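You operate a simulated robot arm through the tools that you are given. There is no shell and no other tool.

The job below is to be done with a simulated robot arm. You get a single attempt, and the scene is never put back.

JOB
Put things in order on the gauging bench top. At the end: the silver nozzle block from the gauging bench top is on the blue tin; the silver steel pail from the gauging bench top stands where the clear bag stood; the clear tub from the gauging bench top is in the grey tray; the clear bag from the gauging bench top stands where the clear tub stood; whatever was shut is shut again. Leave all else as you found it, and nothing knocked over.

It is judged by the outcome, as a careful person would: the job done as asked, and still so three seconds after it is handed in. It fails if anything else is knocked over, pushed out of place, dropped, spilled or broken.

ROBOT AND FRAMES
A 7-joint arm with a two-finger gripper, fixed in place. Base frame: the origin is at the foot of the arm, x ahead of it, y to its left, z up; the work surface is at about z = 800. Readings come in mm, rad, newtons and seconds.
With the tool pointing down near the work surface it reaches from about 340 to 720 mm from the base axis. Its first joint turns from -1.152 to 1.152 rad. Payload 2.45 kg.
The tool frame sits at the grasp point between the pads (the TCP): z along the fingers, y along the line on which they close. The tips reach 26 mm beyond it. Largest opening 96 mm; the body of the gripper starts 69 mm behind the TCP.
Orientation is that of the tool frame in the base frame, as [roll, pitch, yaw] about the fixed x, y, z axes, in that order (R = Rz(yaw) Ry(pitch) Rx(roll)). With the fingers straight down and closing along the base's y, the tool's x points along the base's -x, its y along +y and its z along -z.

CONTROLS
- The arm moves only by the tool step_arm. Its argument "commands" is a list of rows, each a list of 7 numbers: the shift along the tool's x, y, z in mm, then the turn, a rotation vector about the tool's x, y, z in degrees, then the finger opening in mm, from 0 to 96. In form: [[x, y, z, wx, wy, wz, grip], ...]. A call has 1 to 20 rows; each row is the pose to reach, as a shift and turn from the pose commanded when the call began, along the tool's axes at that moment. A row lasts 0.2 s, in which the tool goes at most 50 mm and 0.15 rad; a call with a longer step from one row to the next is refused whole, and so is a gripper value outside its range. A pose out of reach is approached as far as the arm can. The call stops where the force on the tool passes 40 N (or 10 N more than at its start, if that is more) or the arm is blocked; 0.2 s more then pass. The fingers move at their own pace and stop on an object; they squeeze with about 24 N. The grip force told is the motor's: it shows also when the fingers shut on nothing. Time passes only in rows, and 0.2 s behind the last, so rows that repeat a pose let the fingers close. It gives the time, the measured TCP pose, the force on the tool (base axes), the opening and the grip force at its end, in the units of the frame above (readings bear some noise), with the torque about the TCP (base axes, N m) and any sound that the robot's microphone picked up.
- Cameras (640 x 400 px; columns grow to the right, rows downward): "scene" is fixed at [177, -409.2, 1407.7]; the picture's right is [0.60, -0.80, 0.00], its down [-0.56, -0.42, -0.71] and it looks along [0.57, 0.42, -0.71] (base axes); focal length 281 px, centre (320, 200). "wrist" rides on the gripper at [82, 3, -98] in the tool frame; the picture's right is [-0.04, 1.00, 0.00], its down [-0.73, -0.03, -0.68] and it looks along [-0.68, -0.03, 0.73] (tool axes); focal length 256 px, centre (320, 200). There is no depth. A picture from a camera that has moved, and an enlarged one, comes with that camera's place and axes in the base frame and with its lens.
- capture(camera): a new picture of that camera. No time passes.
- inspect(camera, box): a new picture of the part [left, top, right, bottom] of that camera's present view, enlarged. No time passes.
- hand_in(): hands the job in; it is judged then, once.

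Nothing tells you positions but the pictures and the camera data. Unless the task says otherwise, let go and move clear before handing in.

The tools are called after ">>>" as name(argument=value, ...) on one line, values as JSON. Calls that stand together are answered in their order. step_arm: Moves the arm, as the interface text tells. Its arguments: {"type":"object","properties":{"commands":{"type":"array","items":{"type":"array","items":{"type":"number"}}}},"required":["commands"]} The other tools are called the same way: capture (camera) takes a picture; inspect (camera, box) takes an enlarged picture of a part of a camera's view; hand_in () hands the job in.

At the start:

```text
time: 0.0
ee_pos: [483.1, 140.7, 1150.3]
tool_rot: [-3.141, -0.001, 3.141]
wrist_force: [0.1, -0.4, 0.1]
moment: [0.0, 0.02, 0.0]
width: 96.0
grasp_force: 0.0
```

scene: 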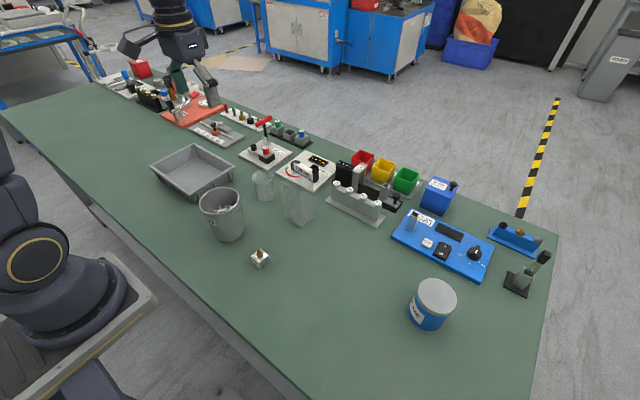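
wrist: 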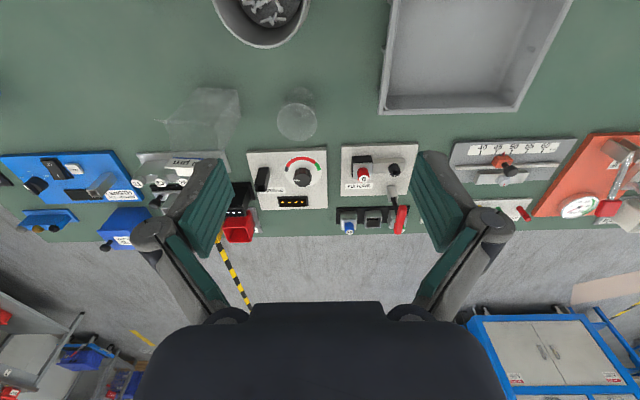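

I see a green bench with a grey tray, a silver pail with something in it, a clear tub, a clear bag, a nozzle block and a blue tin. I'll look closer at each before moving.

>>> inspect(camera="scene", box=[140, 130, 340, 255])

>>> inspect(camera="scene", box=[220, 160, 340, 280])

>>> inspect(camera="scene", box=[380, 170, 570, 340])

>>> inspect(camera="wrist", box=[140, 0, 340, 160])

```text
3.20 times, centred on (240, 192) of scene
camera zoom: at [177.0, -409.2, 1407.7], right [0.6, -0.8, 0.0], down [-0.56, -0.42, -0.71], along [0.57, 0.42, -0.71], focal length 901 px, centre (576, 224)
```

zoom: 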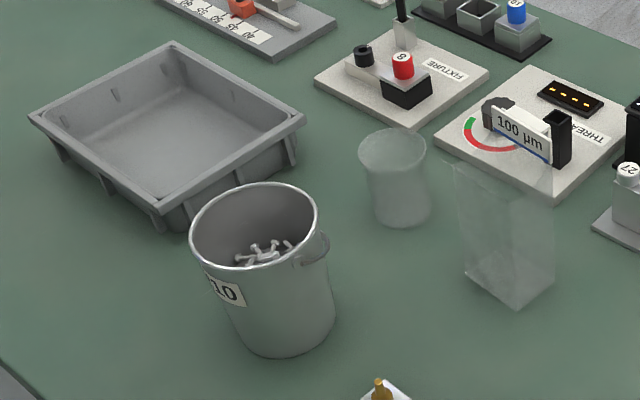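

```text
3.33 times, centred on (280, 220) of scene
camera zoom: at [177.0, -409.2, 1407.7], right [0.6, -0.8, 0.0], down [-0.56, -0.42, -0.71], along [0.57, 0.42, -0.71], focal length 938 px, centre (453, 133)
```

zoom: 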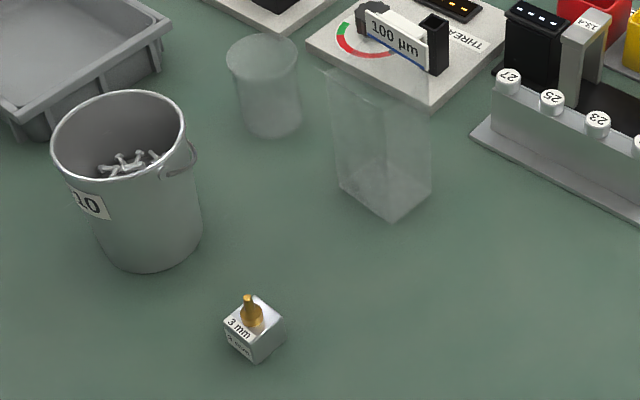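

```text
2.35 times, centred on (475, 255) of scene
camera zoom: at [177.0, -409.2, 1407.7], right [0.6, -0.8, 0.0], down [-0.56, -0.42, -0.71], along [0.57, 0.42, -0.71], focal length 662 px, centre (-45, 71)
```

zoom: 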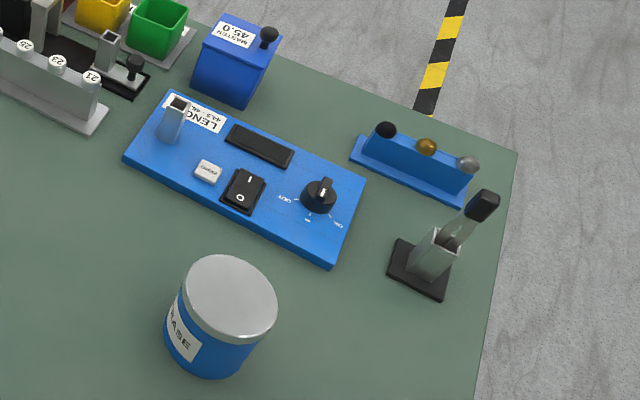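

```text
2.50 times, centred on (240, 80) of wrist
camera zoom: at [399.4, 143.4, 1248.4], right [0.04, 1.0, 0.0], down [0.73, -0.03, 0.68], along [0.68, -0.03, -0.73], focal length 640 px, centre (520, 500)
```

zoom: 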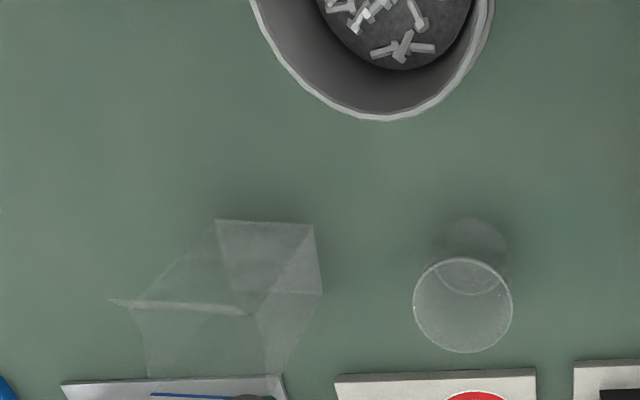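

The tub is at about (576, 101), the bag at about (580, -33), the pail at about (420, 89), the nozzle block near (400, -62) and the tin near (522, -439). First I'll move the wrist camera back to get better views of the bag, pail and block.

>>> step_arm(commands=[[30, -40, 0, 0, 0, 0, 96], [60, -80, 0, 0, 0, 0, 96], [85, -110, 0, 0, 0, 0, 96], [85, -110, 0, 0, 0, 0, 96]])

>>> capture(camera="wrist")

>>> inspect(camera="wrist", box=[160, 0, 480, 200])

```text
time: 1.0
ee_pos: [396.8, 30.3, 1149.3]
tool_rot: [-3.141, 0.001, 3.142]
wrist_force: [-0.1, -0.1, 1.3]
moment: [0.03, -0.04, 0.01]
width: 96.2
grasp_force: 0.1
```

```text
taken
camera wrist: at [314.2, 33.7, 1247.5], right [0.04, 1.0, 0.0], down [0.73, -0.03, 0.68], along [0.68, -0.03, -0.73], focal length 256 px, centre (320, 200)
```

wrist: 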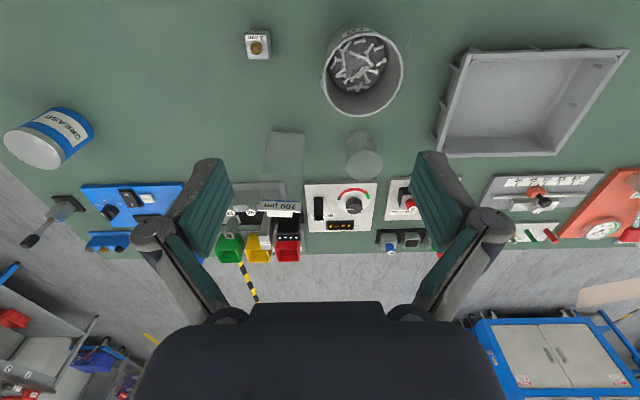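

```text
2.00 times, centred on (320, 100) of wrist
camera zoom: at [314.2, 33.7, 1247.5], right [0.04, 1.0, 0.0], down [0.73, -0.03, 0.68], along [0.68, -0.03, -0.73], focal length 512 px, centre (320, 400)
```

zoom: 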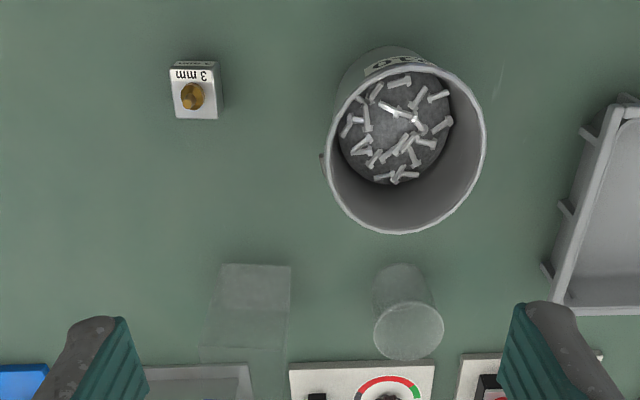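

The pail has an open top with bolts inside, and its rim is about 100 mm across. That is wider than the gripper opens, so I'll pinch the rim wall. Next I'll move closer to measure the bag and tub.

>>> step_arm(commands=[[-20, -16, 36, 0, 0, 0, 96], [-41, -32, 74, 0, 0, 0, 96], [-62, -48, 110, 0, 0, 0, 96], [-83, -63, 147, 0, 0, 0, 96], [-83, -63, 147, 0, 0, 0, 96]])

>>> capture(camera="wrist")

>>> inspect(camera="wrist", box=[200, 40, 440, 190])

>>> inspect(camera="scene", box=[245, 160, 325, 230])

>>> inspect(camera="scene", box=[190, 175, 270, 250])

```text
time: 2.2
ee_pos: [480.3, -31.5, 1003.5]
tool_rot: [-3.14, 0.0, 3.141]
wrist_force: [0.8, 1.2, 0.3]
moment: [-0.01, 0.01, 0.02]
width: 95.9
grasp_force: 0.0
```

```text
taken
camera wrist: at [397.2, -28.9, 1101.3], right [0.04, 1.0, 0.0], down [0.73, -0.03, 0.68], along [0.68, -0.03, -0.73], focal length 256 px, centre (320, 200)
```

wrist: 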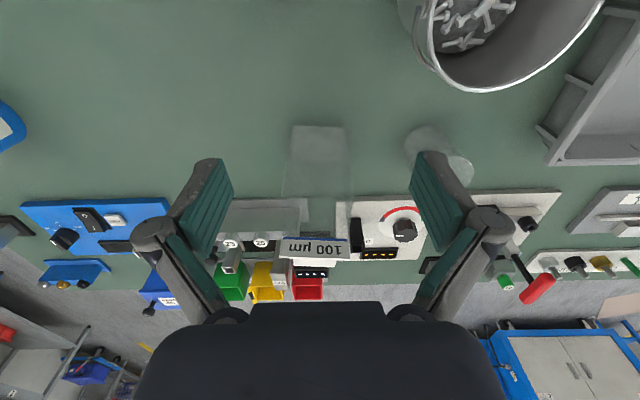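

```text
2.67 times, centred on (320, 115) of wrist
camera zoom: at [397.2, -28.9, 1101.3], right [0.04, 1.0, 0.0], down [0.73, -0.03, 0.68], along [0.68, -0.03, -0.73], focal length 683 px, centre (320, 427)
```

zoom: 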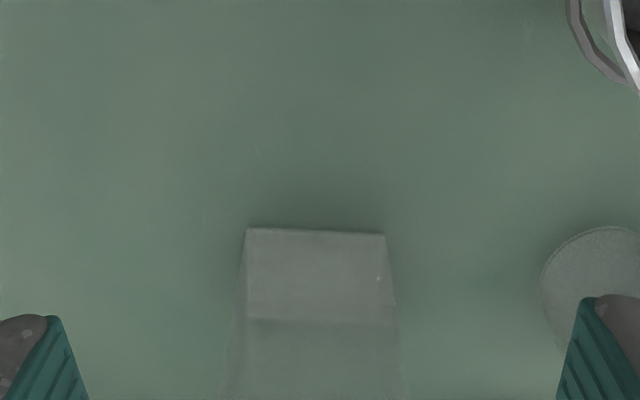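

```text
5.71 times, centred on (285, 195) of scene
camera zoom: at [177.0, -409.3, 1407.7], right [0.6, -0.8, 0.0], down [-0.56, -0.42, -0.71], along [0.57, 0.42, -0.71], focal length 1608 px, centre (520, 229)
```

zoom: 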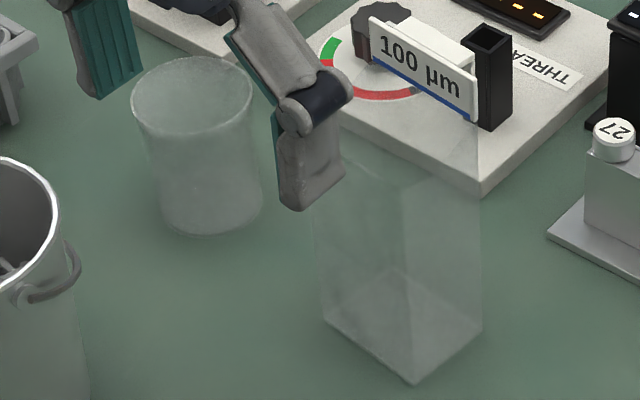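

```text
5.33 times, centred on (230, 212) of scene
camera zoom: at [177.0, -409.3, 1407.7], right [0.6, -0.8, 0.0], down [-0.56, -0.42, -0.71], along [0.57, 0.42, -0.71], focal length 1501 px, centre (800, 133)
```

zoom: 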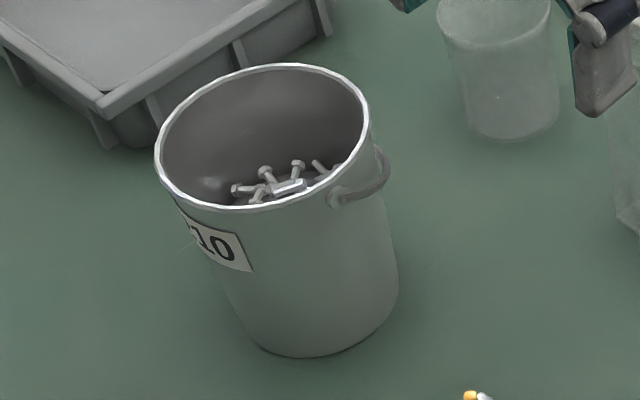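

The bag base looks like about 50 by 65 mm, centred near (574, -38) and turned slightly. I need to see how the bag's top is shaped and how high it is.

>>> inspect(camera="wrist", box=[240, 110, 400, 210])

>>> inspect(camera="scene", box=[270, 160, 330, 230])

```text
4.00 times, centred on (320, 160) of wrist
camera zoom: at [397.2, -28.9, 1101.3], right [0.04, 1.0, 0.0], down [0.73, -0.03, 0.68], along [0.68, -0.03, -0.73], focal length 1024 px, centre (320, 360)
```

zoom: 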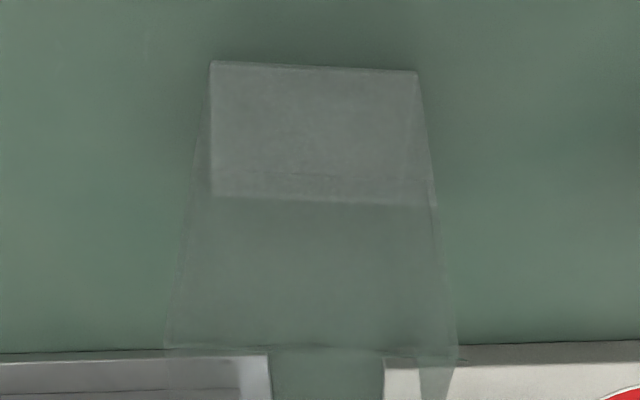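

```text
5.71 times, centred on (300, 195) of scene
camera zoom: at [177.0, -409.3, 1407.7], right [0.6, -0.8, 0.0], down [-0.56, -0.42, -0.71], along [0.57, 0.42, -0.71], focal length 1608 px, centre (434, 229)
```

zoom: 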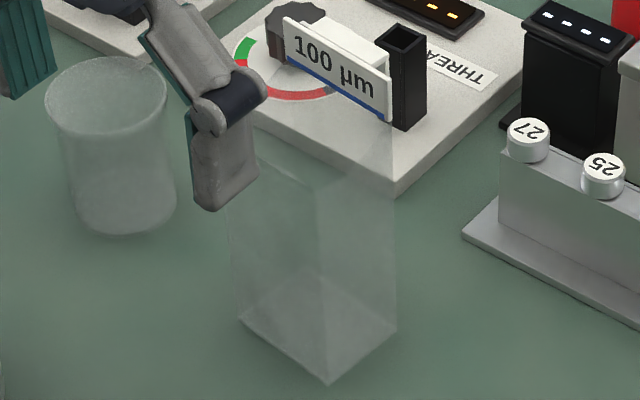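

The bag is an open-topped upright bag about 65 x 50 x 135 mm. The tub is about 60 mm wide and 80 mm high at (577, 100). The tray rim spans x 417–581 and y 232–448. I'll start with the tub and move above it.

>>> step_arm(commands=[[-24, 33, 0, 0, 0, 0, 96], [-48, 66, 0, 0, 0, 0, 96], [-72, 99, 0, 0, 0, 0, 96], [-97, 132, 0, 0, 0, 0, 96], [-97, 132, 20, 0, 0, 0, 96], [-97, 132, 40, 0, 0, 0, 96], [-97, 132, 60, 0, 0, 0, 96], [-97, 132, 60, 0, 0, 0, 96]])

>>> capture(camera="wrist")

>>> inspect(camera="scene", box=[210, 130, 330, 230])

```text
time: 4.0
ee_pos: [578.5, 99.1, 941.2]
tool_rot: [-3.14, 0.001, 3.141]
wrist_force: [-0.3, -0.2, 0.6]
moment: [0.0, 0.01, -0.02]
width: 96.0
grasp_force: 0.1
```

```text
taken
camera wrist: at [494.9, 102.9, 1040.5], right [0.04, 1.0, 0.0], down [0.73, -0.03, 0.68], along [0.68, -0.03, -0.73], focal length 256 px, centre (320, 200)
```

wrist: 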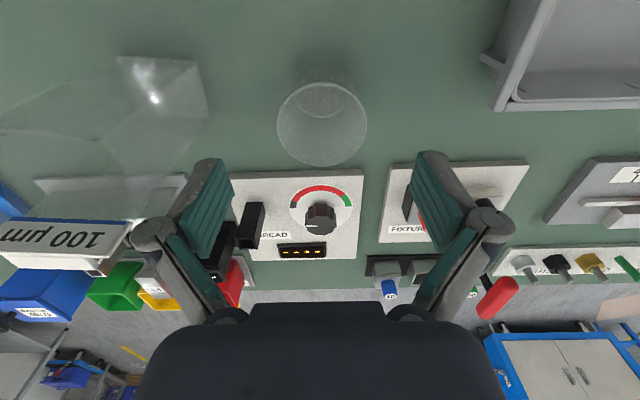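

```text
4.00 times, centred on (270, 180) of scene
camera zoom: at [177.0, -409.2, 1407.7], right [0.6, -0.8, 0.0], down [-0.56, -0.42, -0.71], along [0.57, 0.42, -0.71], focal length 1126 px, centre (520, 280)
```

zoom: 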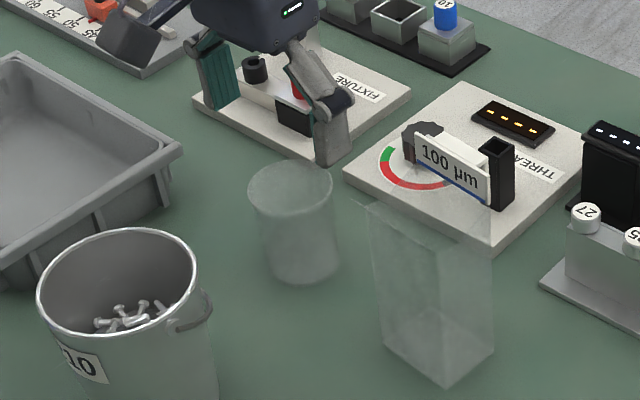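

The "100 µm" plate triangulates to about (595, -43, 953), so it may sit on top of the bag rather than on the fixture behind it. I'll look closer before going on.

>>> inspect(camera="wrist", box=[0, 40, 240, 290])

>>> inspect(camera="scene", box=[270, 150, 320, 200])

```text
1.60 times, centred on (120, 165) of wrist
camera zoom: at [494.9, 102.9, 1040.5], right [0.04, 1.0, 0.0], down [0.73, -0.03, 0.68], along [0.68, -0.03, -0.73], focal length 410 px, centre (640, 256)
```

zoom: 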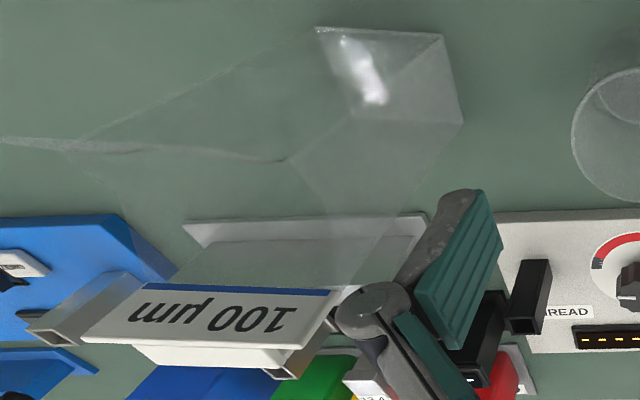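

```text
8.00 times, centred on (295, 175) of scene
camera zoom: at [177.0, -409.2, 1407.7], right [0.6, -0.8, 0.0], down [-0.56, -0.42, -0.71], along [0.57, 0.42, -0.71], focal length 2251 px, centre (520, 400)
```

zoom: 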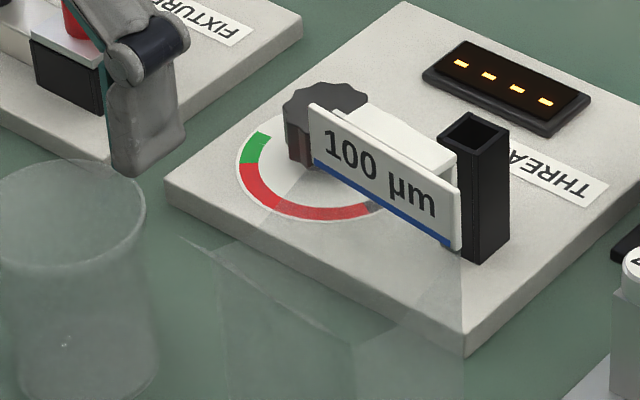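

The "100 µm" label is a header fixed to the back of the bag's top edge, so it will travel with the bag. I'll grip the bag along y to stay clear of it. Now I'll go down on the tub.

>>> step_arm(commands=[[2, 1.5, 30, 0, 0, 0, 96], [2, 1.5, 58, 0, 0, 0, 96], [2, 1.5, 76, 0, 0, 0, 96], [2, 1.5, 82, 0, 0, 0, 96], [2, 1.5, 82, 0, 0, 0, 96]])

>>> capture(camera="wrist")

>>> inspect(camera="scene", box=[220, 140, 320, 220])

```text
time: 5.2
ee_pos: [575.5, 100.5, 861.8]
tool_rot: [3.14, 0.001, -3.14]
wrist_force: [0.7, 0.0, 0.4]
moment: [-0.02, 0.01, -0.04]
width: 96.1
grasp_force: 0.0
```

```text
taken
camera wrist: at [492.6, 103.9, 959.5], right [0.04, 1.0, 0.0], down [0.73, -0.03, 0.68], along [0.68, -0.03, -0.73], focal length 256 px, centre (320, 200)
```

wrist: 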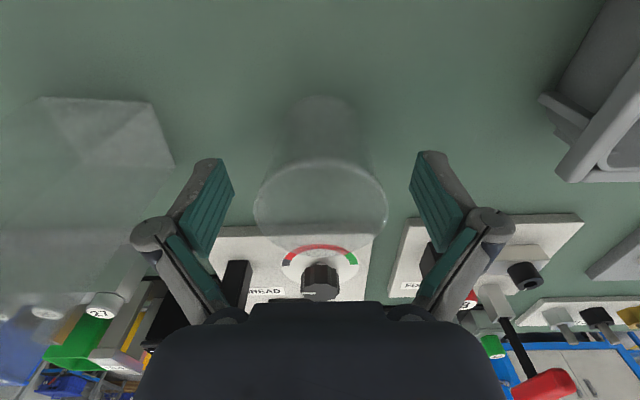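

```text
5.00 times, centred on (270, 180) of scene
camera zoom: at [177.0, -409.2, 1407.7], right [0.6, -0.8, 0.0], down [-0.56, -0.42, -0.71], along [0.57, 0.42, -0.71], focal length 1407 px, centre (570, 300)
```

zoom: 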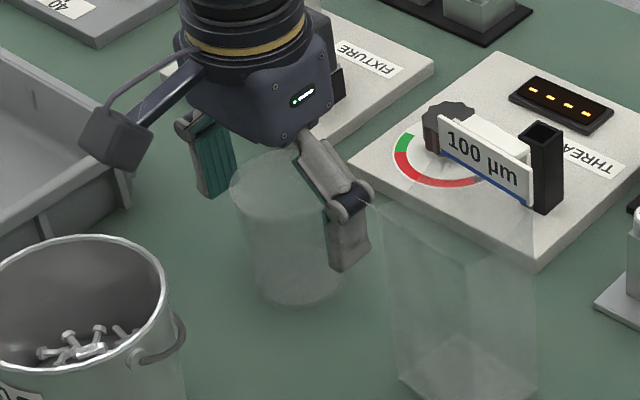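

The fingers straddle the tub and it is centred. I'll close gently and watch the force.

>>> step_arm(commands=[[0, 0, 0, 0, 0, 0, 78], [0, 0, 0, 0, 0, 0, 64], [0, 0, 0, 0, 0, 0, 58], [0, 0, 0, 0, 0, 0, 58], [0, 0, 0, 0, 0, 0, 58]])

```text
time: 6.4
ee_pos: [574.6, 98.9, 861.3]
tool_rot: [3.141, -0.001, -3.142]
wrist_force: [0.0, 0.2, 0.0]
moment: [-0.01, 0.0, 0.0]
width: 58.5
grasp_force: 0.7
```

>>> step_arm(commands=[[0, 0, 0, 0, 0, 0, 55], [0, 0, 0, 0, 0, 0, 52], [0, 0, 0, 0, 0, 0, 50], [0, 0, 0, 0, 0, 0, 50]])

>>> inspect(camera="wrist", box=[160, 60, 480, 320])

```text
time: 7.4
ee_pos: [576.0, 100.5, 861.2]
tool_rot: [-3.14, -0.001, 3.142]
wrist_force: [-0.1, 0.7, 4.0]
moment: [-0.05, 0.01, 0.04]
width: 57.2
grasp_force: 24.3
```

```text
1.54 times, centred on (320, 190) of wrist
camera zoom: at [492.6, 103.9, 959.9], right [0.04, 1.0, 0.0], down [0.73, -0.03, 0.68], along [0.68, -0.03, -0.73], focal length 394 px, centre (320, 215)
```

zoom: 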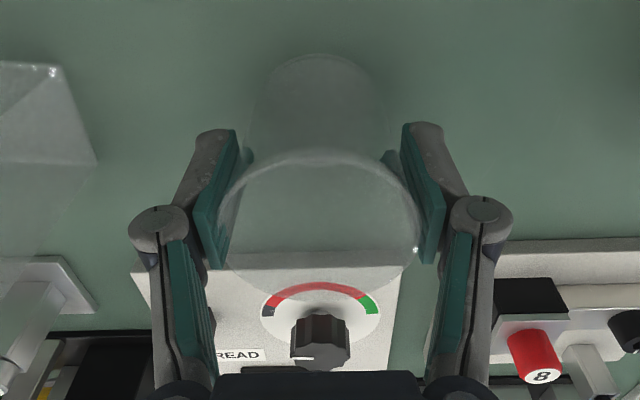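

It holds at 57 mm. I'll lift it straight up.

>>> step_arm(commands=[[0, 0, -8, 0, 0, 0, 50], [0, 0, -25, 0, 0, 0, 50], [0, 0, -50, 0, 0, 0, 50], [0, 0, -75, 0, 0, 0, 50], [0, 0, -95, 0, 0, 0, 50], [0, 0, -95, 0, 0, 0, 50]])

>>> capture(camera="scene")

>>> capture(camera="wrist")

```text
time: 8.8
ee_pos: [576.2, 101.1, 956.7]
tool_rot: [-3.141, 0.0, -3.14]
wrist_force: [0.1, -0.8, -0.8]
moment: [-0.01, 0.0, 0.0]
width: 57.3
grasp_force: 24.3
```

```text
taken
```

scene: 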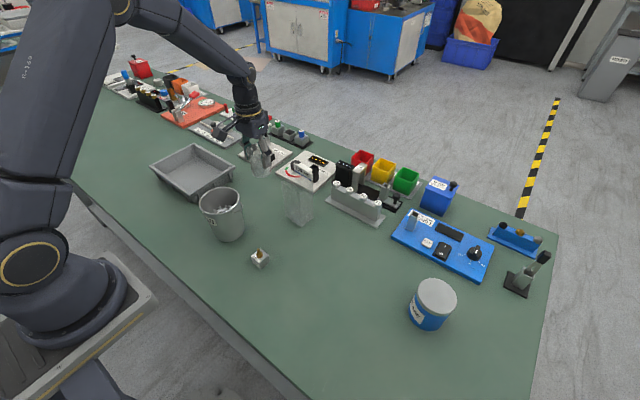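

```text
taken
camera wrist: at [492.7, 104.2, 1054.8], right [0.04, 1.0, 0.0], down [0.73, -0.03, 0.68], along [0.68, -0.03, -0.73], focal length 256 px, centre (320, 200)
```

wrist: 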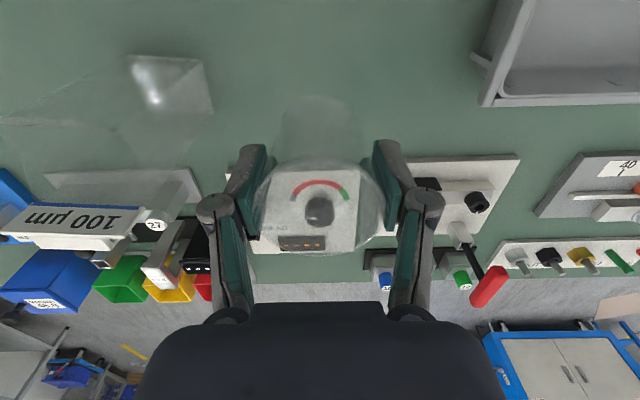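

The tub is lifted and very light. Next I'll carry it over the tray centre, about (499, 340).

>>> step_arm(commands=[[13, 40, 0, 0, 0, 0, 50], [26, 80, 0, 0, 0, 0, 50], [39, 120, 0, 0, 0, 0, 50], [52, 160, 0, 0, 0, 0, 50], [65, 200, 0, 0, 0, 0, 50], [77, 239, 0, 0, 0, 0, 50], [77, 239, 0, 0, 0, 0, 50]])

>>> capture(camera="scene")

>>> capture(camera="wrist")

```text
time: 10.4
ee_pos: [497.8, 340.1, 955.9]
tool_rot: [-3.141, -0.001, 3.14]
wrist_force: [0.5, -0.5, -0.2]
moment: [0.0, 0.02, 0.0]
width: 57.4
grasp_force: 24.0
```

```text
taken
```

scene: 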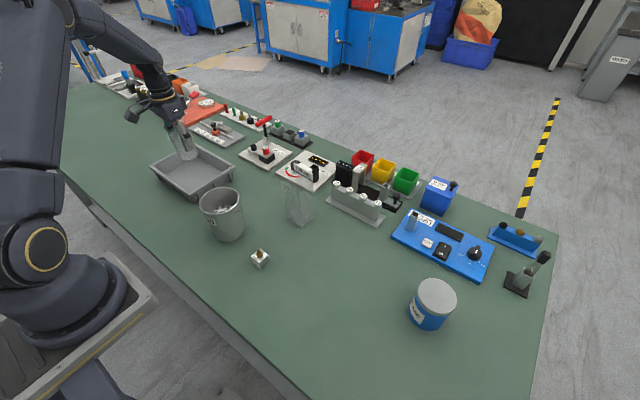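

```text
taken
camera wrist: at [415.6, 343.3, 1054.6], right [0.04, 1.0, 0.0], down [0.73, -0.03, 0.68], along [0.68, -0.03, -0.73], focal length 256 px, centre (320, 200)
```

wrist: 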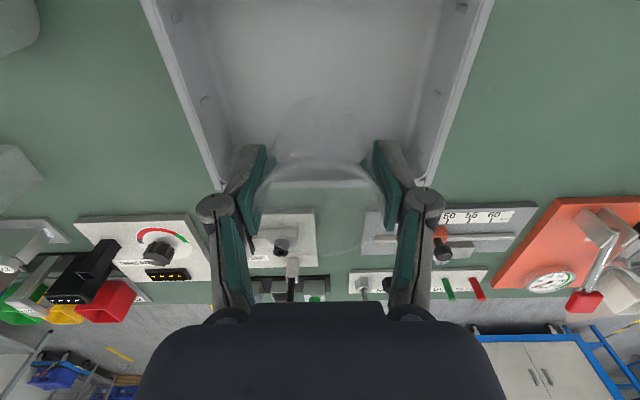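

The tub is centred over the tray. I'll lower it and feel for the tray floor.

>>> step_arm(commands=[[0, 0, 30, 0, 0, 0, 50], [0, 0, 60, 0, 0, 0, 50], [0, 0, 76, 0, 0, 0, 50], [0, 0, 82, 0, 0, 0, 50], [0, 0, 86, 0, 0, 0, 50], [0, 0, 86, 0, 0, 0, 50]])

>>> inspect(camera="scene", box=[140, 90, 260, 210])

```text
time: 11.8
ee_pos: [497.7, 339.2, 870.0]
tool_rot: [-3.141, -0.001, -3.141]
wrist_force: [0.1, 0.3, 0.2]
moment: [-0.01, -0.01, -0.04]
width: 57.6
grasp_force: 24.3
```

```text
3.33 times, centred on (200, 150) of scene
camera zoom: at [177.0, -409.2, 1407.7], right [0.6, -0.8, 0.0], down [-0.56, -0.42, -0.71], along [0.57, 0.42, -0.71], focal length 938 px, centre (720, 367)
```

zoom: 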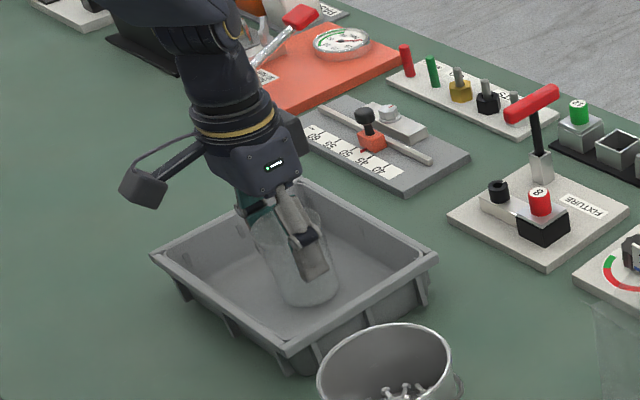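

>>> step_arm(commands=[[0, 0, 1, 0, 0, 0, 50], [0, 0, 2, 0, 0, 0, 50], [0, 0, 3, 0, 0, 0, 50], [0, 0, 3, 0, 0, 0, 50]])

```text
time: 12.8
ee_pos: [496.8, 340.0, 866.8]
tool_rot: [3.14, -0.001, 3.142]
wrist_force: [-0.7, -0.5, 0.5]
moment: [0.0, -0.01, -0.01]
width: 57.0
grasp_force: 24.1
```

>>> step_arm(commands=[[0, 0, 0.7, 0, 0, 0, 50], [0, 0, 1.4, 0, 0, 0, 50], [0, 0, 2, 0, 0, 0, 50], [0, 0, 2, 0, 0, 0, 50]])

```text
time: 13.8
ee_pos: [498.4, 340.0, 865.9]
tool_rot: [3.139, 0.001, -3.141]
wrist_force: [-3.1, -1.5, 15.5]
moment: [-0.08, -0.01, -0.04]
width: 57.6
grasp_force: 24.0
```

The tub has touched the tray floor. I'll ease the pressure and open the fingers.

>>> step_arm(commands=[[0, 0, -0.8, 0, 0, 0, 50], [0, 0, -0.8, 0, 0, 0, 58], [0, 0, -0.8, 0, 0, 0, 66], [0, 0, -0.8, 0, 0, 0, 80], [0, 0, -0.8, 0, 0, 0, 96], [0, 0, -0.8, 0, 0, 0, 96]])

>>> inspect(camera="scene", box=[140, 90, 260, 210])

>>> capture(camera="wrist")

```text
time: 15.2
ee_pos: [496.8, 341.4, 865.0]
tool_rot: [-3.141, 0.0, -3.139]
wrist_force: [0.7, 0.0, 0.2]
moment: [-0.06, 0.01, 0.02]
width: 95.9
grasp_force: 0.0
```

```text
3.33 times, centred on (200, 150) of scene
camera zoom: at [177.0, -409.2, 1407.7], right [0.6, -0.8, 0.0], down [-0.56, -0.42, -0.71], along [0.57, 0.42, -0.71], focal length 938 px, centre (720, 367)
```

zoom: 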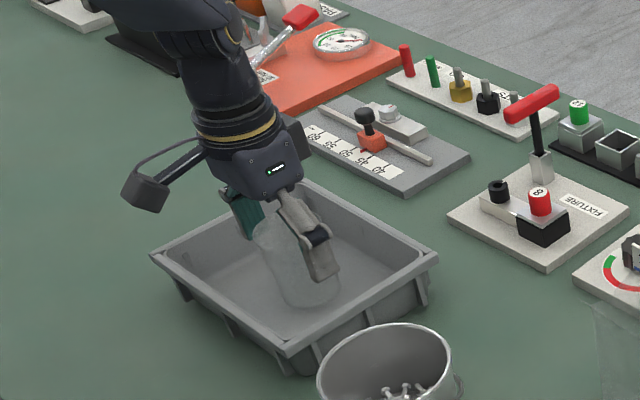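

```text
taken
camera wrist: at [415.5, 342.9, 964.0], right [0.04, 1.0, 0.0], down [0.73, -0.03, 0.68], along [0.68, -0.03, -0.73], focal length 256 px, centre (320, 200)
```

wrist: 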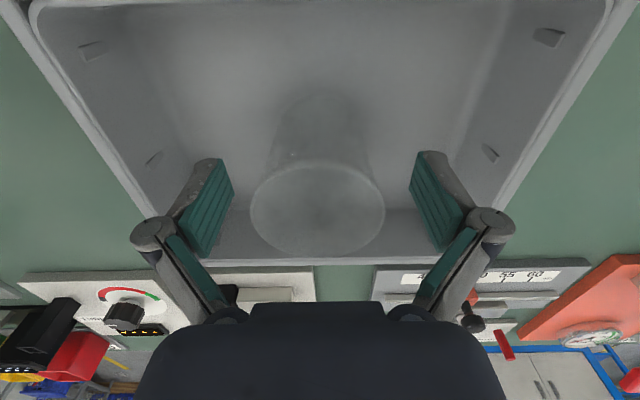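

The tub stands in the tray. I'll rise clear and go over the bag.

>>> step_arm(commands=[[0, 0, -35, 0, 0, 0, 96], [0, 0, -80, 0, 0, 0, 96], [0, 0, -125, 0, 0, 0, 96], [0, 0, -165, 0, 0, 0, 96], [-5, -42, -165, 0, 0, 0, 96], [-10, -90, -165, 0, 0, 0, 96], [-14, -138, -165, 0, 0, 0, 96], [-16, -186, -165, 0, 0, 0, 96], [-16, -234, -165, 0, 0, 0, 96], [-16, -282, -165, 0, 0, 0, 96], [-16, -330, -165, 0, 0, 0, 96], [-16, -378, -165, 0, 0, 0, 96], [-16, -378, -165, 0, 0, 0, 96]])

>>> capture(camera="wrist")

>>> capture(camera="scene")

>>> inspect(camera="wrist", box=[220, 80, 420, 205])

```text
time: 18.0
ee_pos: [514.4, -38.9, 1031.7]
tool_rot: [3.141, 0.0, -3.141]
wrist_force: [-0.2, -0.4, 0.4]
moment: [-0.03, 0.0, 0.04]
width: 96.2
grasp_force: 0.0
```

```text
taken
camera wrist: at [431.0, -35.7, 1129.4], right [0.04, 1.0, 0.0], down [0.73, -0.03, 0.68], along [0.68, -0.03, -0.73], focal length 256 px, centre (320, 200)
```

wrist: 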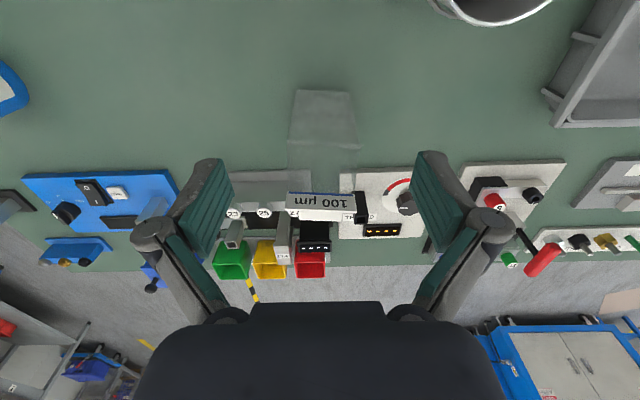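

```text
taken
```

scene: 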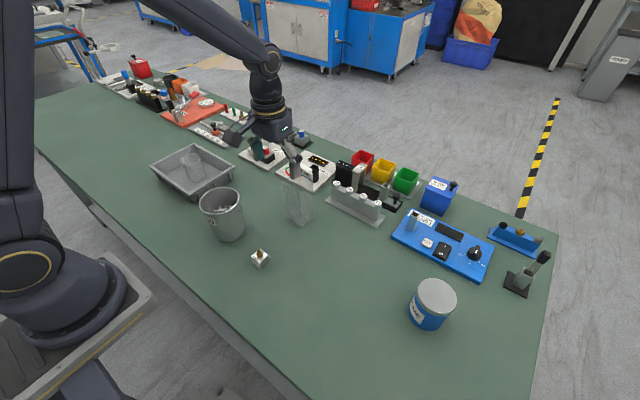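

```text
3.20 times, centred on (320, 142) of wrist
camera zoom: at [431.0, -35.7, 1129.4], right [0.04, 1.0, 0.0], down [0.73, -0.03, 0.68], along [0.68, -0.03, -0.73], focal length 819 px, centre (320, 384)
```

zoom: 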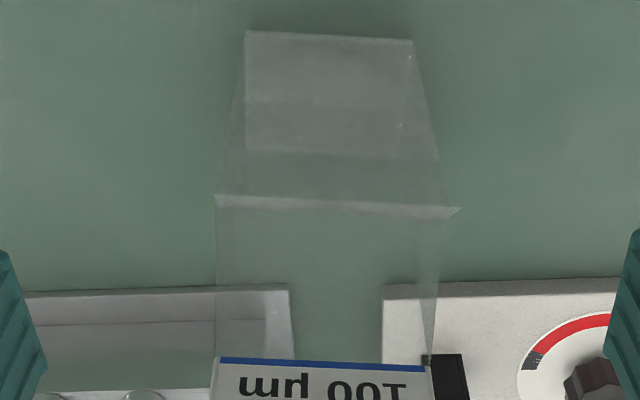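

The view shows the bag's near top edge and the label at its back, with a yaw of about -5°. I'll move above the bag, turn to match and check the alignment.

>>> step_arm(commands=[[-28, 0.5, 0, 0, 0, 2.5, 96], [-56, 0.5, 0, 0, 0, 5.2, 96], [-56, 0.5, 18, 0, 0, 5.2, 96], [-56, 0.5, 30, 0, 0, 5.2, 96], [-56, 0.5, 30, 0, 0, 5.2, 96]])

>>> capture(camera="wrist")

>>> inspect(camera="scene", box=[240, 120, 360, 220])

```text
time: 19.2
ee_pos: [568.7, -38.1, 1000.0]
tool_rot: [3.141, 0.002, 3.052]
wrist_force: [-0.3, -0.2, -0.1]
moment: [-0.02, -0.03, -0.02]
width: 95.9
grasp_force: 0.1
```

```text
taken
camera wrist: at [487.5, -27.4, 1098.6], right [0.13, 0.99, 0.0], down [0.73, -0.1, 0.68], along [0.67, -0.09, -0.73], focal length 256 px, centre (320, 200)
```

wrist: 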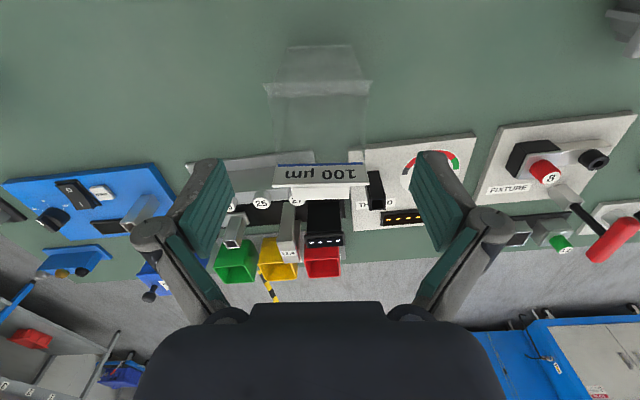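

```text
4.00 times, centred on (300, 170) of scene
camera zoom: at [177.0, -409.2, 1407.7], right [0.6, -0.8, 0.0], down [-0.56, -0.42, -0.71], along [0.57, 0.42, -0.71], focal length 1126 px, centre (400, 320)
```

zoom: 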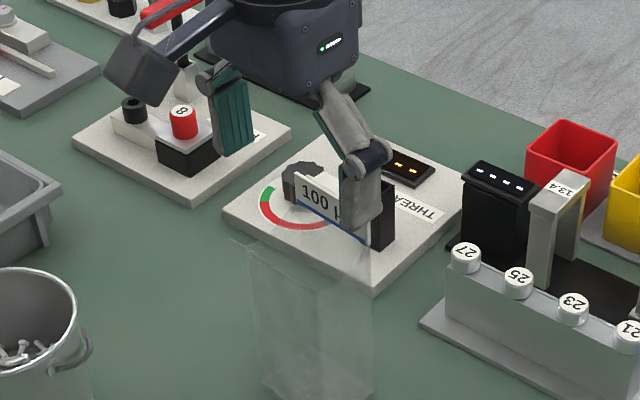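

The alignment is good, with the bag about 1 mm off centre. I'll go down around the bag's upper part.

>>> step_arm(commands=[[0, -1.2, 30, 0, 0, 0, 96], [0, -1.2, 60, 0, 0, 0, 96], [0, -1.2, 85, 0, 0, 0, 96], [0, -1.2, 102, 0, 0, 0, 96], [0, -1.2, 110, 0, 0, 0, 96], [0, -1.2, 110, 0, 0, 0, 96]])

>>> capture(camera="wrist")

>>> inspect(camera="scene", box=[240, 120, 360, 240])

```text
time: 20.6
ee_pos: [569.1, -39.1, 891.6]
tool_rot: [3.14, 0.0, 3.051]
wrist_force: [-0.4, 0.1, -0.3]
moment: [-0.01, -0.02, 0.0]
width: 95.9
grasp_force: 0.1
```

```text
taken
camera wrist: at [487.8, -28.7, 989.1], right [0.13, 0.99, 0.0], down [0.73, -0.1, 0.68], along [0.67, -0.09, -0.73], focal length 256 px, centre (320, 200)
```

wrist: 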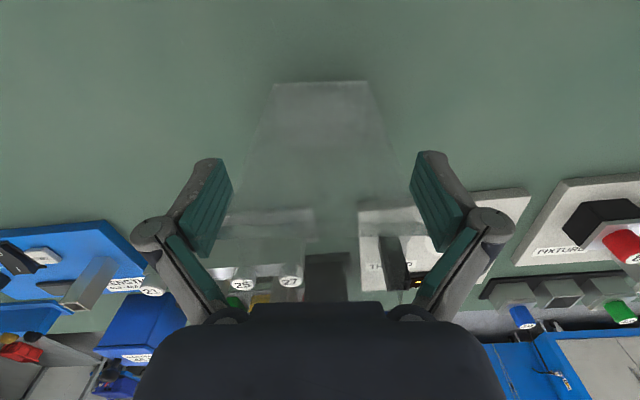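

```text
3.33 times, centred on (300, 180) of scene
camera zoom: at [177.0, -409.2, 1407.7], right [0.6, -0.8, 0.0], down [-0.56, -0.42, -0.71], along [0.57, 0.42, -0.71], focal length 938 px, centre (387, 267)
```

zoom: 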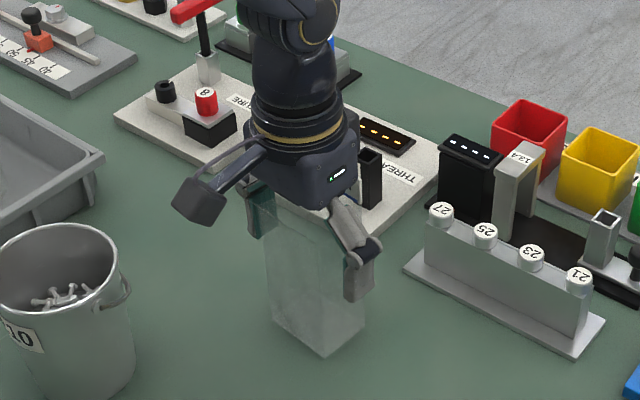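

The fingers straddle the bag with no contact. I'll close in small steps.

>>> step_arm(commands=[[0, 0, 0, 0, 0, 0, 84], [0, 0, 0, 0, 0, 0, 74], [0, 0, 0, 0, 0, 0, 70], [0, 0, 0, 0, 0, 0, 67], [0, 0, 0, 0, 0, 0, 67], [0, 0, 0, 0, 0, 0, 67]])

>>> inspect(camera="wrist", box=[160, 60, 480, 260])

```text
time: 22.0
ee_pos: [570.1, -39.5, 890.9]
tool_rot: [3.141, 0.0, 3.052]
wrist_force: [0.6, -0.1, -0.4]
moment: [-0.01, -0.02, -0.02]
width: 67.1
grasp_force: 0.4
```

```text
2.00 times, centred on (320, 160) of wrist
camera zoom: at [487.7, -28.7, 989.2], right [0.13, 0.99, 0.0], down [0.73, -0.1, 0.68], along [0.67, -0.09, -0.73], focal length 512 px, centre (320, 280)
```

zoom: 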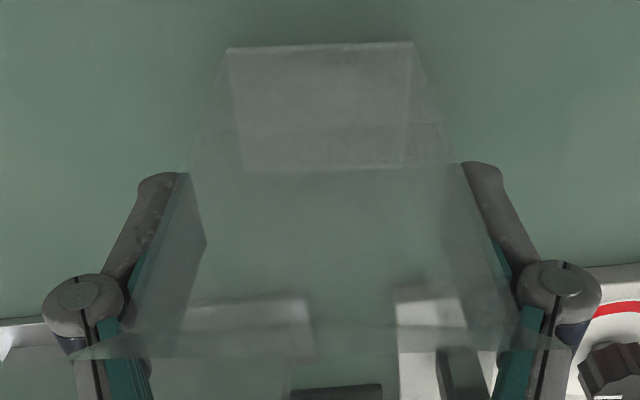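

>>> step_arm(commands=[[0, 0, 0, 0, 0, 0, 65], [0, 0, 0, 0, 0, 0, 64], [0, 0, 0, 0, 0, 0, 63], [0, 0, 0, 0, 0, 0, 63]])

```text
time: 23.0
ee_pos: [569.7, -39.1, 891.1]
tool_rot: [3.141, -0.001, 3.05]
wrist_force: [-1.0, 0.0, 4.6]
moment: [0.0, 0.01, -0.01]
width: 64.9
grasp_force: 23.4
```

It is gripped at 65 mm. I'll lift slightly and check.

>>> step_arm(commands=[[0, 0, 0, 0, 0, 0, 58], [0, 0, -4, 0, 0, 0, 58], [0, 0, -10, 0, 0, 0, 58], [0, 0, -20, 0, 0, 0, 58], [0, 0, -20, 0, 0, 0, 58]])

>>> inspect(camera="scene", box=[240, 120, 360, 240])

>>> capture(camera="wrist")

```text
time: 24.2
ee_pos: [569.5, -38.1, 910.0]
tool_rot: [-3.141, 0.001, 3.052]
wrist_force: [-0.5, 0.2, -0.4]
moment: [0.03, 0.03, -0.05]
width: 64.7
grasp_force: 24.2
```

```text
3.33 times, centred on (300, 180) of scene
camera zoom: at [177.0, -409.2, 1407.7], right [0.6, -0.8, 0.0], down [-0.56, -0.42, -0.71], along [0.57, 0.42, -0.71], focal length 938 px, centre (387, 267)
```

zoom: 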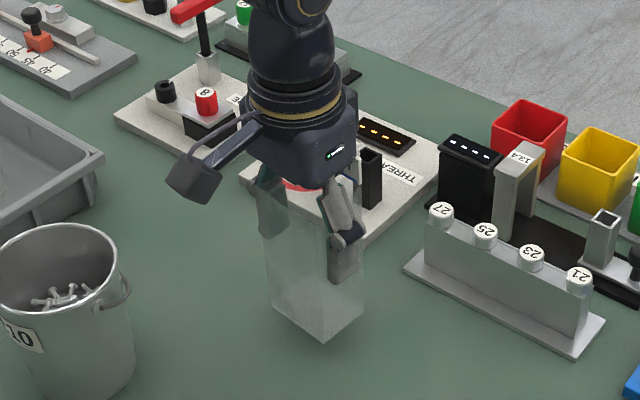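

```text
taken
camera wrist: at [487.4, -28.2, 1009.0], right [0.13, 0.99, 0.0], down [0.73, -0.1, 0.68], along [0.67, -0.09, -0.73], focal length 256 px, centre (320, 200)
```

wrist: 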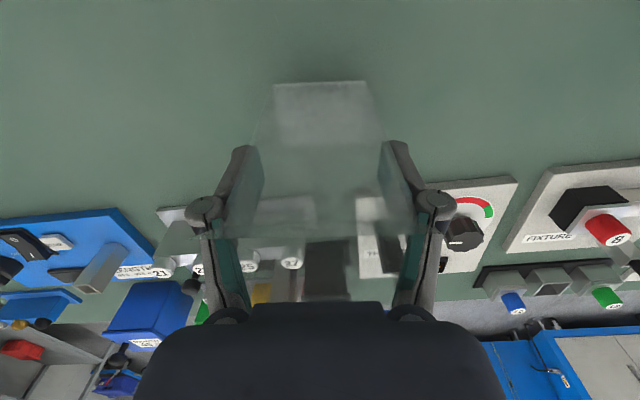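

The bag lifted cleanly and is upright. I'll carry it over to the tub's old spot at about (576, 101).

>>> step_arm(commands=[[0, 0, -15, 0, 0, 0, 58], [2.6, 34.8, -20, 0, 0, 0, 58], [5.2, 69.6, -20, 0, 0, 0, 58], [7.9, 104.4, -20, 0, 0, 0, 58], [10.5, 139.1, -20, 0, 0, 0, 58], [10.5, 139.1, -20, 0, 0, 0, 58], [10.5, 139.1, 0, 0, 0, 0, 58], [10.5, 139.1, 10, 0, 0, 0, 58], [10.5, 139.1, 10, 0, 0, 0, 58]])

>>> capture(camera="wrist")

>>> inspect(camera="scene", box=[190, 110, 340, 240])

```text
time: 26.2
ee_pos: [572.2, 99.4, 899.7]
tool_rot: [3.141, 0.002, 3.051]
wrist_force: [0.2, -0.2, 0.4]
moment: [-0.01, 0.03, -0.02]
width: 65.0
grasp_force: 23.8
```

```text
taken
camera wrist: at [490.1, 110.7, 999.0], right [0.13, 0.99, 0.0], down [0.73, -0.1, 0.68], along [0.67, -0.09, -0.73], focal length 256 px, centre (320, 200)
```

wrist: 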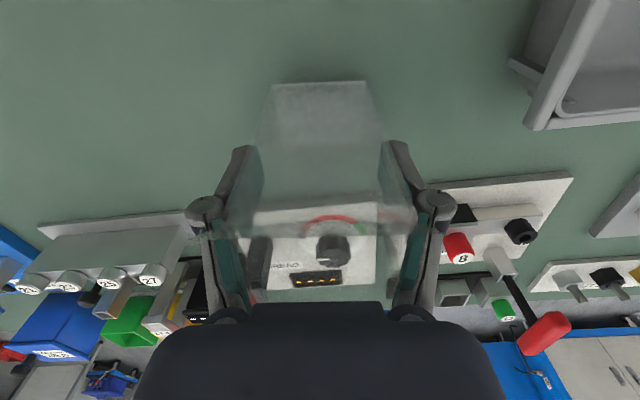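

```text
3.08 times, centred on (265, 175) of scene
camera zoom: at [177.0, -409.2, 1407.7], right [0.6, -0.8, 0.0], down [-0.56, -0.42, -0.71], along [0.57, 0.42, -0.71], focal length 866 px, centre (489, 277)
```

zoom: 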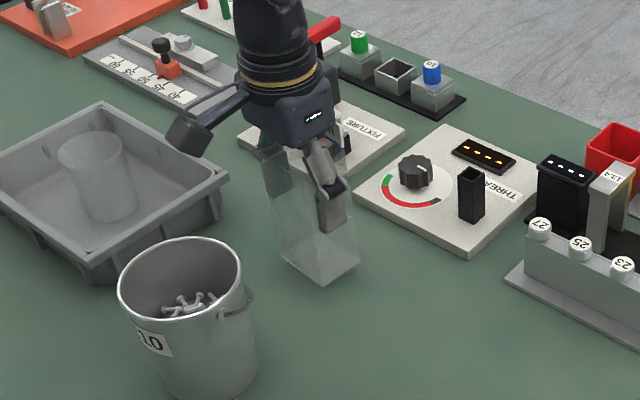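

The bag is over its new spot, about 8 mm above the table. I'll lower it until it touches.

>>> step_arm(commands=[[0, 0, 3, 0, 0, 0, 58], [0, 0, 5, 0, 0, 0, 58], [0, 0, 6.5, 0, 0, 0, 58], [0, 0, 7.2, 0, 0, 0, 58], [0, 0, 7.2, 0, 0, 0, 58]])

```text
time: 27.4
ee_pos: [572.3, 100.5, 893.6]
tool_rot: [-3.141, -0.001, 3.051]
wrist_force: [-0.2, -0.1, -0.3]
moment: [-0.03, 0.01, -0.03]
width: 64.6
grasp_force: 23.9
```

>>> step_arm(commands=[[0, 0, 0.7, 0, 0, 0, 58], [0, 0, 1.4, 0, 0, 0, 58], [0, 0, 2.0, 0, 0, 0, 58], [0, 0, 2.0, 0, 0, 0, 58]])

```text
time: 28.4
ee_pos: [571.6, 101.5, 891.2]
tool_rot: [-3.141, 0.0, 3.051]
wrist_force: [-0.3, 0.0, -0.2]
moment: [0.01, -0.02, -0.01]
width: 64.6
grasp_force: 24.0
```

>>> step_arm(commands=[[0, 0, 0.5, 0, 0, 0, 58], [0, 0, 1.0, 0, 0, 0, 58], [0, 0, 1.0, 0, 0, 0, 58]])

```text
time: 29.2
ee_pos: [571.9, 100.5, 891.6]
tool_rot: [-3.141, 0.001, 3.051]
wrist_force: [-1.6, -0.3, 7.1]
moment: [-0.06, 0.12, -0.02]
width: 64.7
grasp_force: 23.9
```

Touching with 7 N. I'll ease off a little and release slowly.

>>> step_arm(commands=[[0, 0, -0.3, 0, 0, 0, 63], [0, 0, -0.3, 0, 0, 0, 66], [0, 0, -0.3, 0, 0, 0, 70], [0, 0, -0.3, 0, 0, 0, 80], [0, 0, -0.3, 0, 0, 0, 96], [0, 0, -0.3, 0, 0, 0, 96]])

>>> capture(camera="wrist")

>>> inspect(camera="scene", box=[190, 110, 340, 240])

```text
time: 30.6
ee_pos: [571.5, 101.2, 891.9]
tool_rot: [3.141, -0.001, 3.051]
wrist_force: [-0.1, 0.1, -0.9]
moment: [-0.02, 0.01, 0.0]
width: 95.8
grasp_force: 0.0
```

```text
taken
camera wrist: at [489.8, 111.2, 989.4], right [0.13, 0.99, 0.0], down [0.73, -0.1, 0.68], along [0.67, -0.09, -0.73], focal length 256 px, centre (320, 200)
```

wrist: 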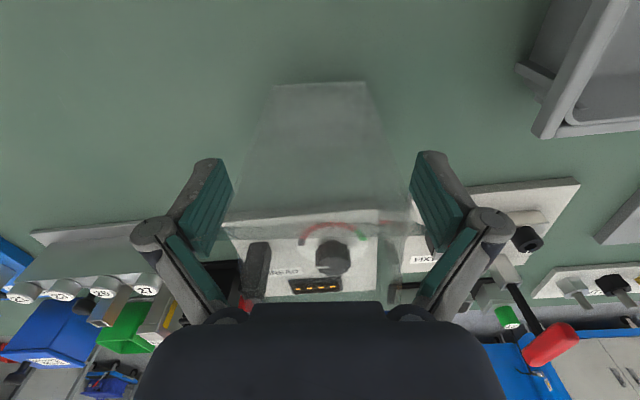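

```text
3.08 times, centred on (265, 175) of scene
camera zoom: at [177.0, -409.2, 1407.7], right [0.6, -0.8, 0.0], down [-0.56, -0.42, -0.71], along [0.57, 0.42, -0.71], focal length 866 px, centre (489, 277)
```

zoom: 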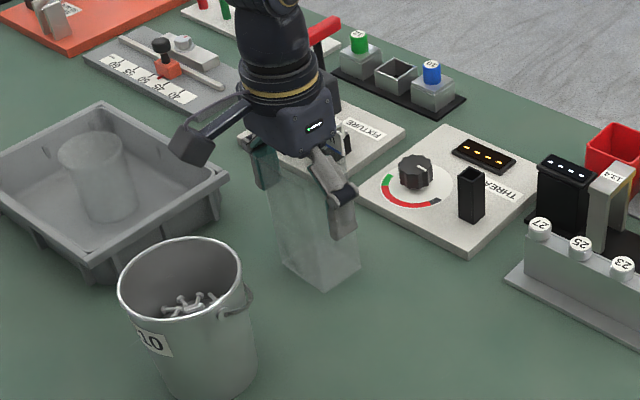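

The bag stands in the tub's old place. I'll rise straight up and straighten the tool.

>>> step_arm(commands=[[0, 0, -30, 0, 0, 0, 96], [0, 0, -70, 0, 0, 0, 96], [0, 0, -110, 0, 0, 0, 96], [0, 0, -145, 0, 0, 0, 96], [0, 0, -145, 0, 0, -5.2, 96], [0, 0, -145, 0, 0, -5.2, 96]])

>>> capture(camera="wrist")

>>> inspect(camera="scene", box=[190, 110, 340, 240])

```text
time: 32.0
ee_pos: [571.6, 100.2, 1036.0]
tool_rot: [-3.141, -0.001, -3.141]
wrist_force: [0.0, 0.4, 0.1]
moment: [0.0, 0.0, 0.0]
width: 96.2
grasp_force: 0.1
```

```text
taken
camera wrist: at [489.4, 103.2, 1134.5], right [0.04, 1.0, 0.0], down [0.73, -0.03, 0.68], along [0.68, -0.03, -0.73], focal length 256 px, centre (320, 200)
```

wrist: 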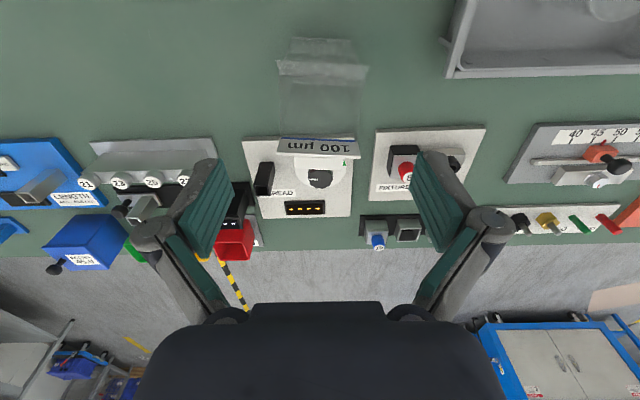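

```text
3.08 times, centred on (265, 175) of scene
camera zoom: at [177.0, -409.2, 1407.7], right [0.6, -0.8, 0.0], down [-0.56, -0.42, -0.71], along [0.57, 0.42, -0.71], focal length 866 px, centre (489, 277)
```

zoom: 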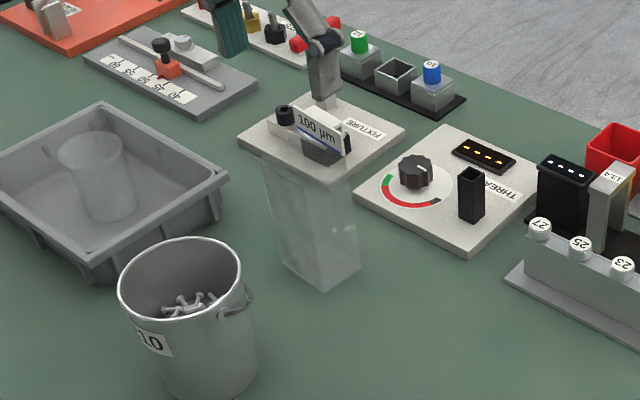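

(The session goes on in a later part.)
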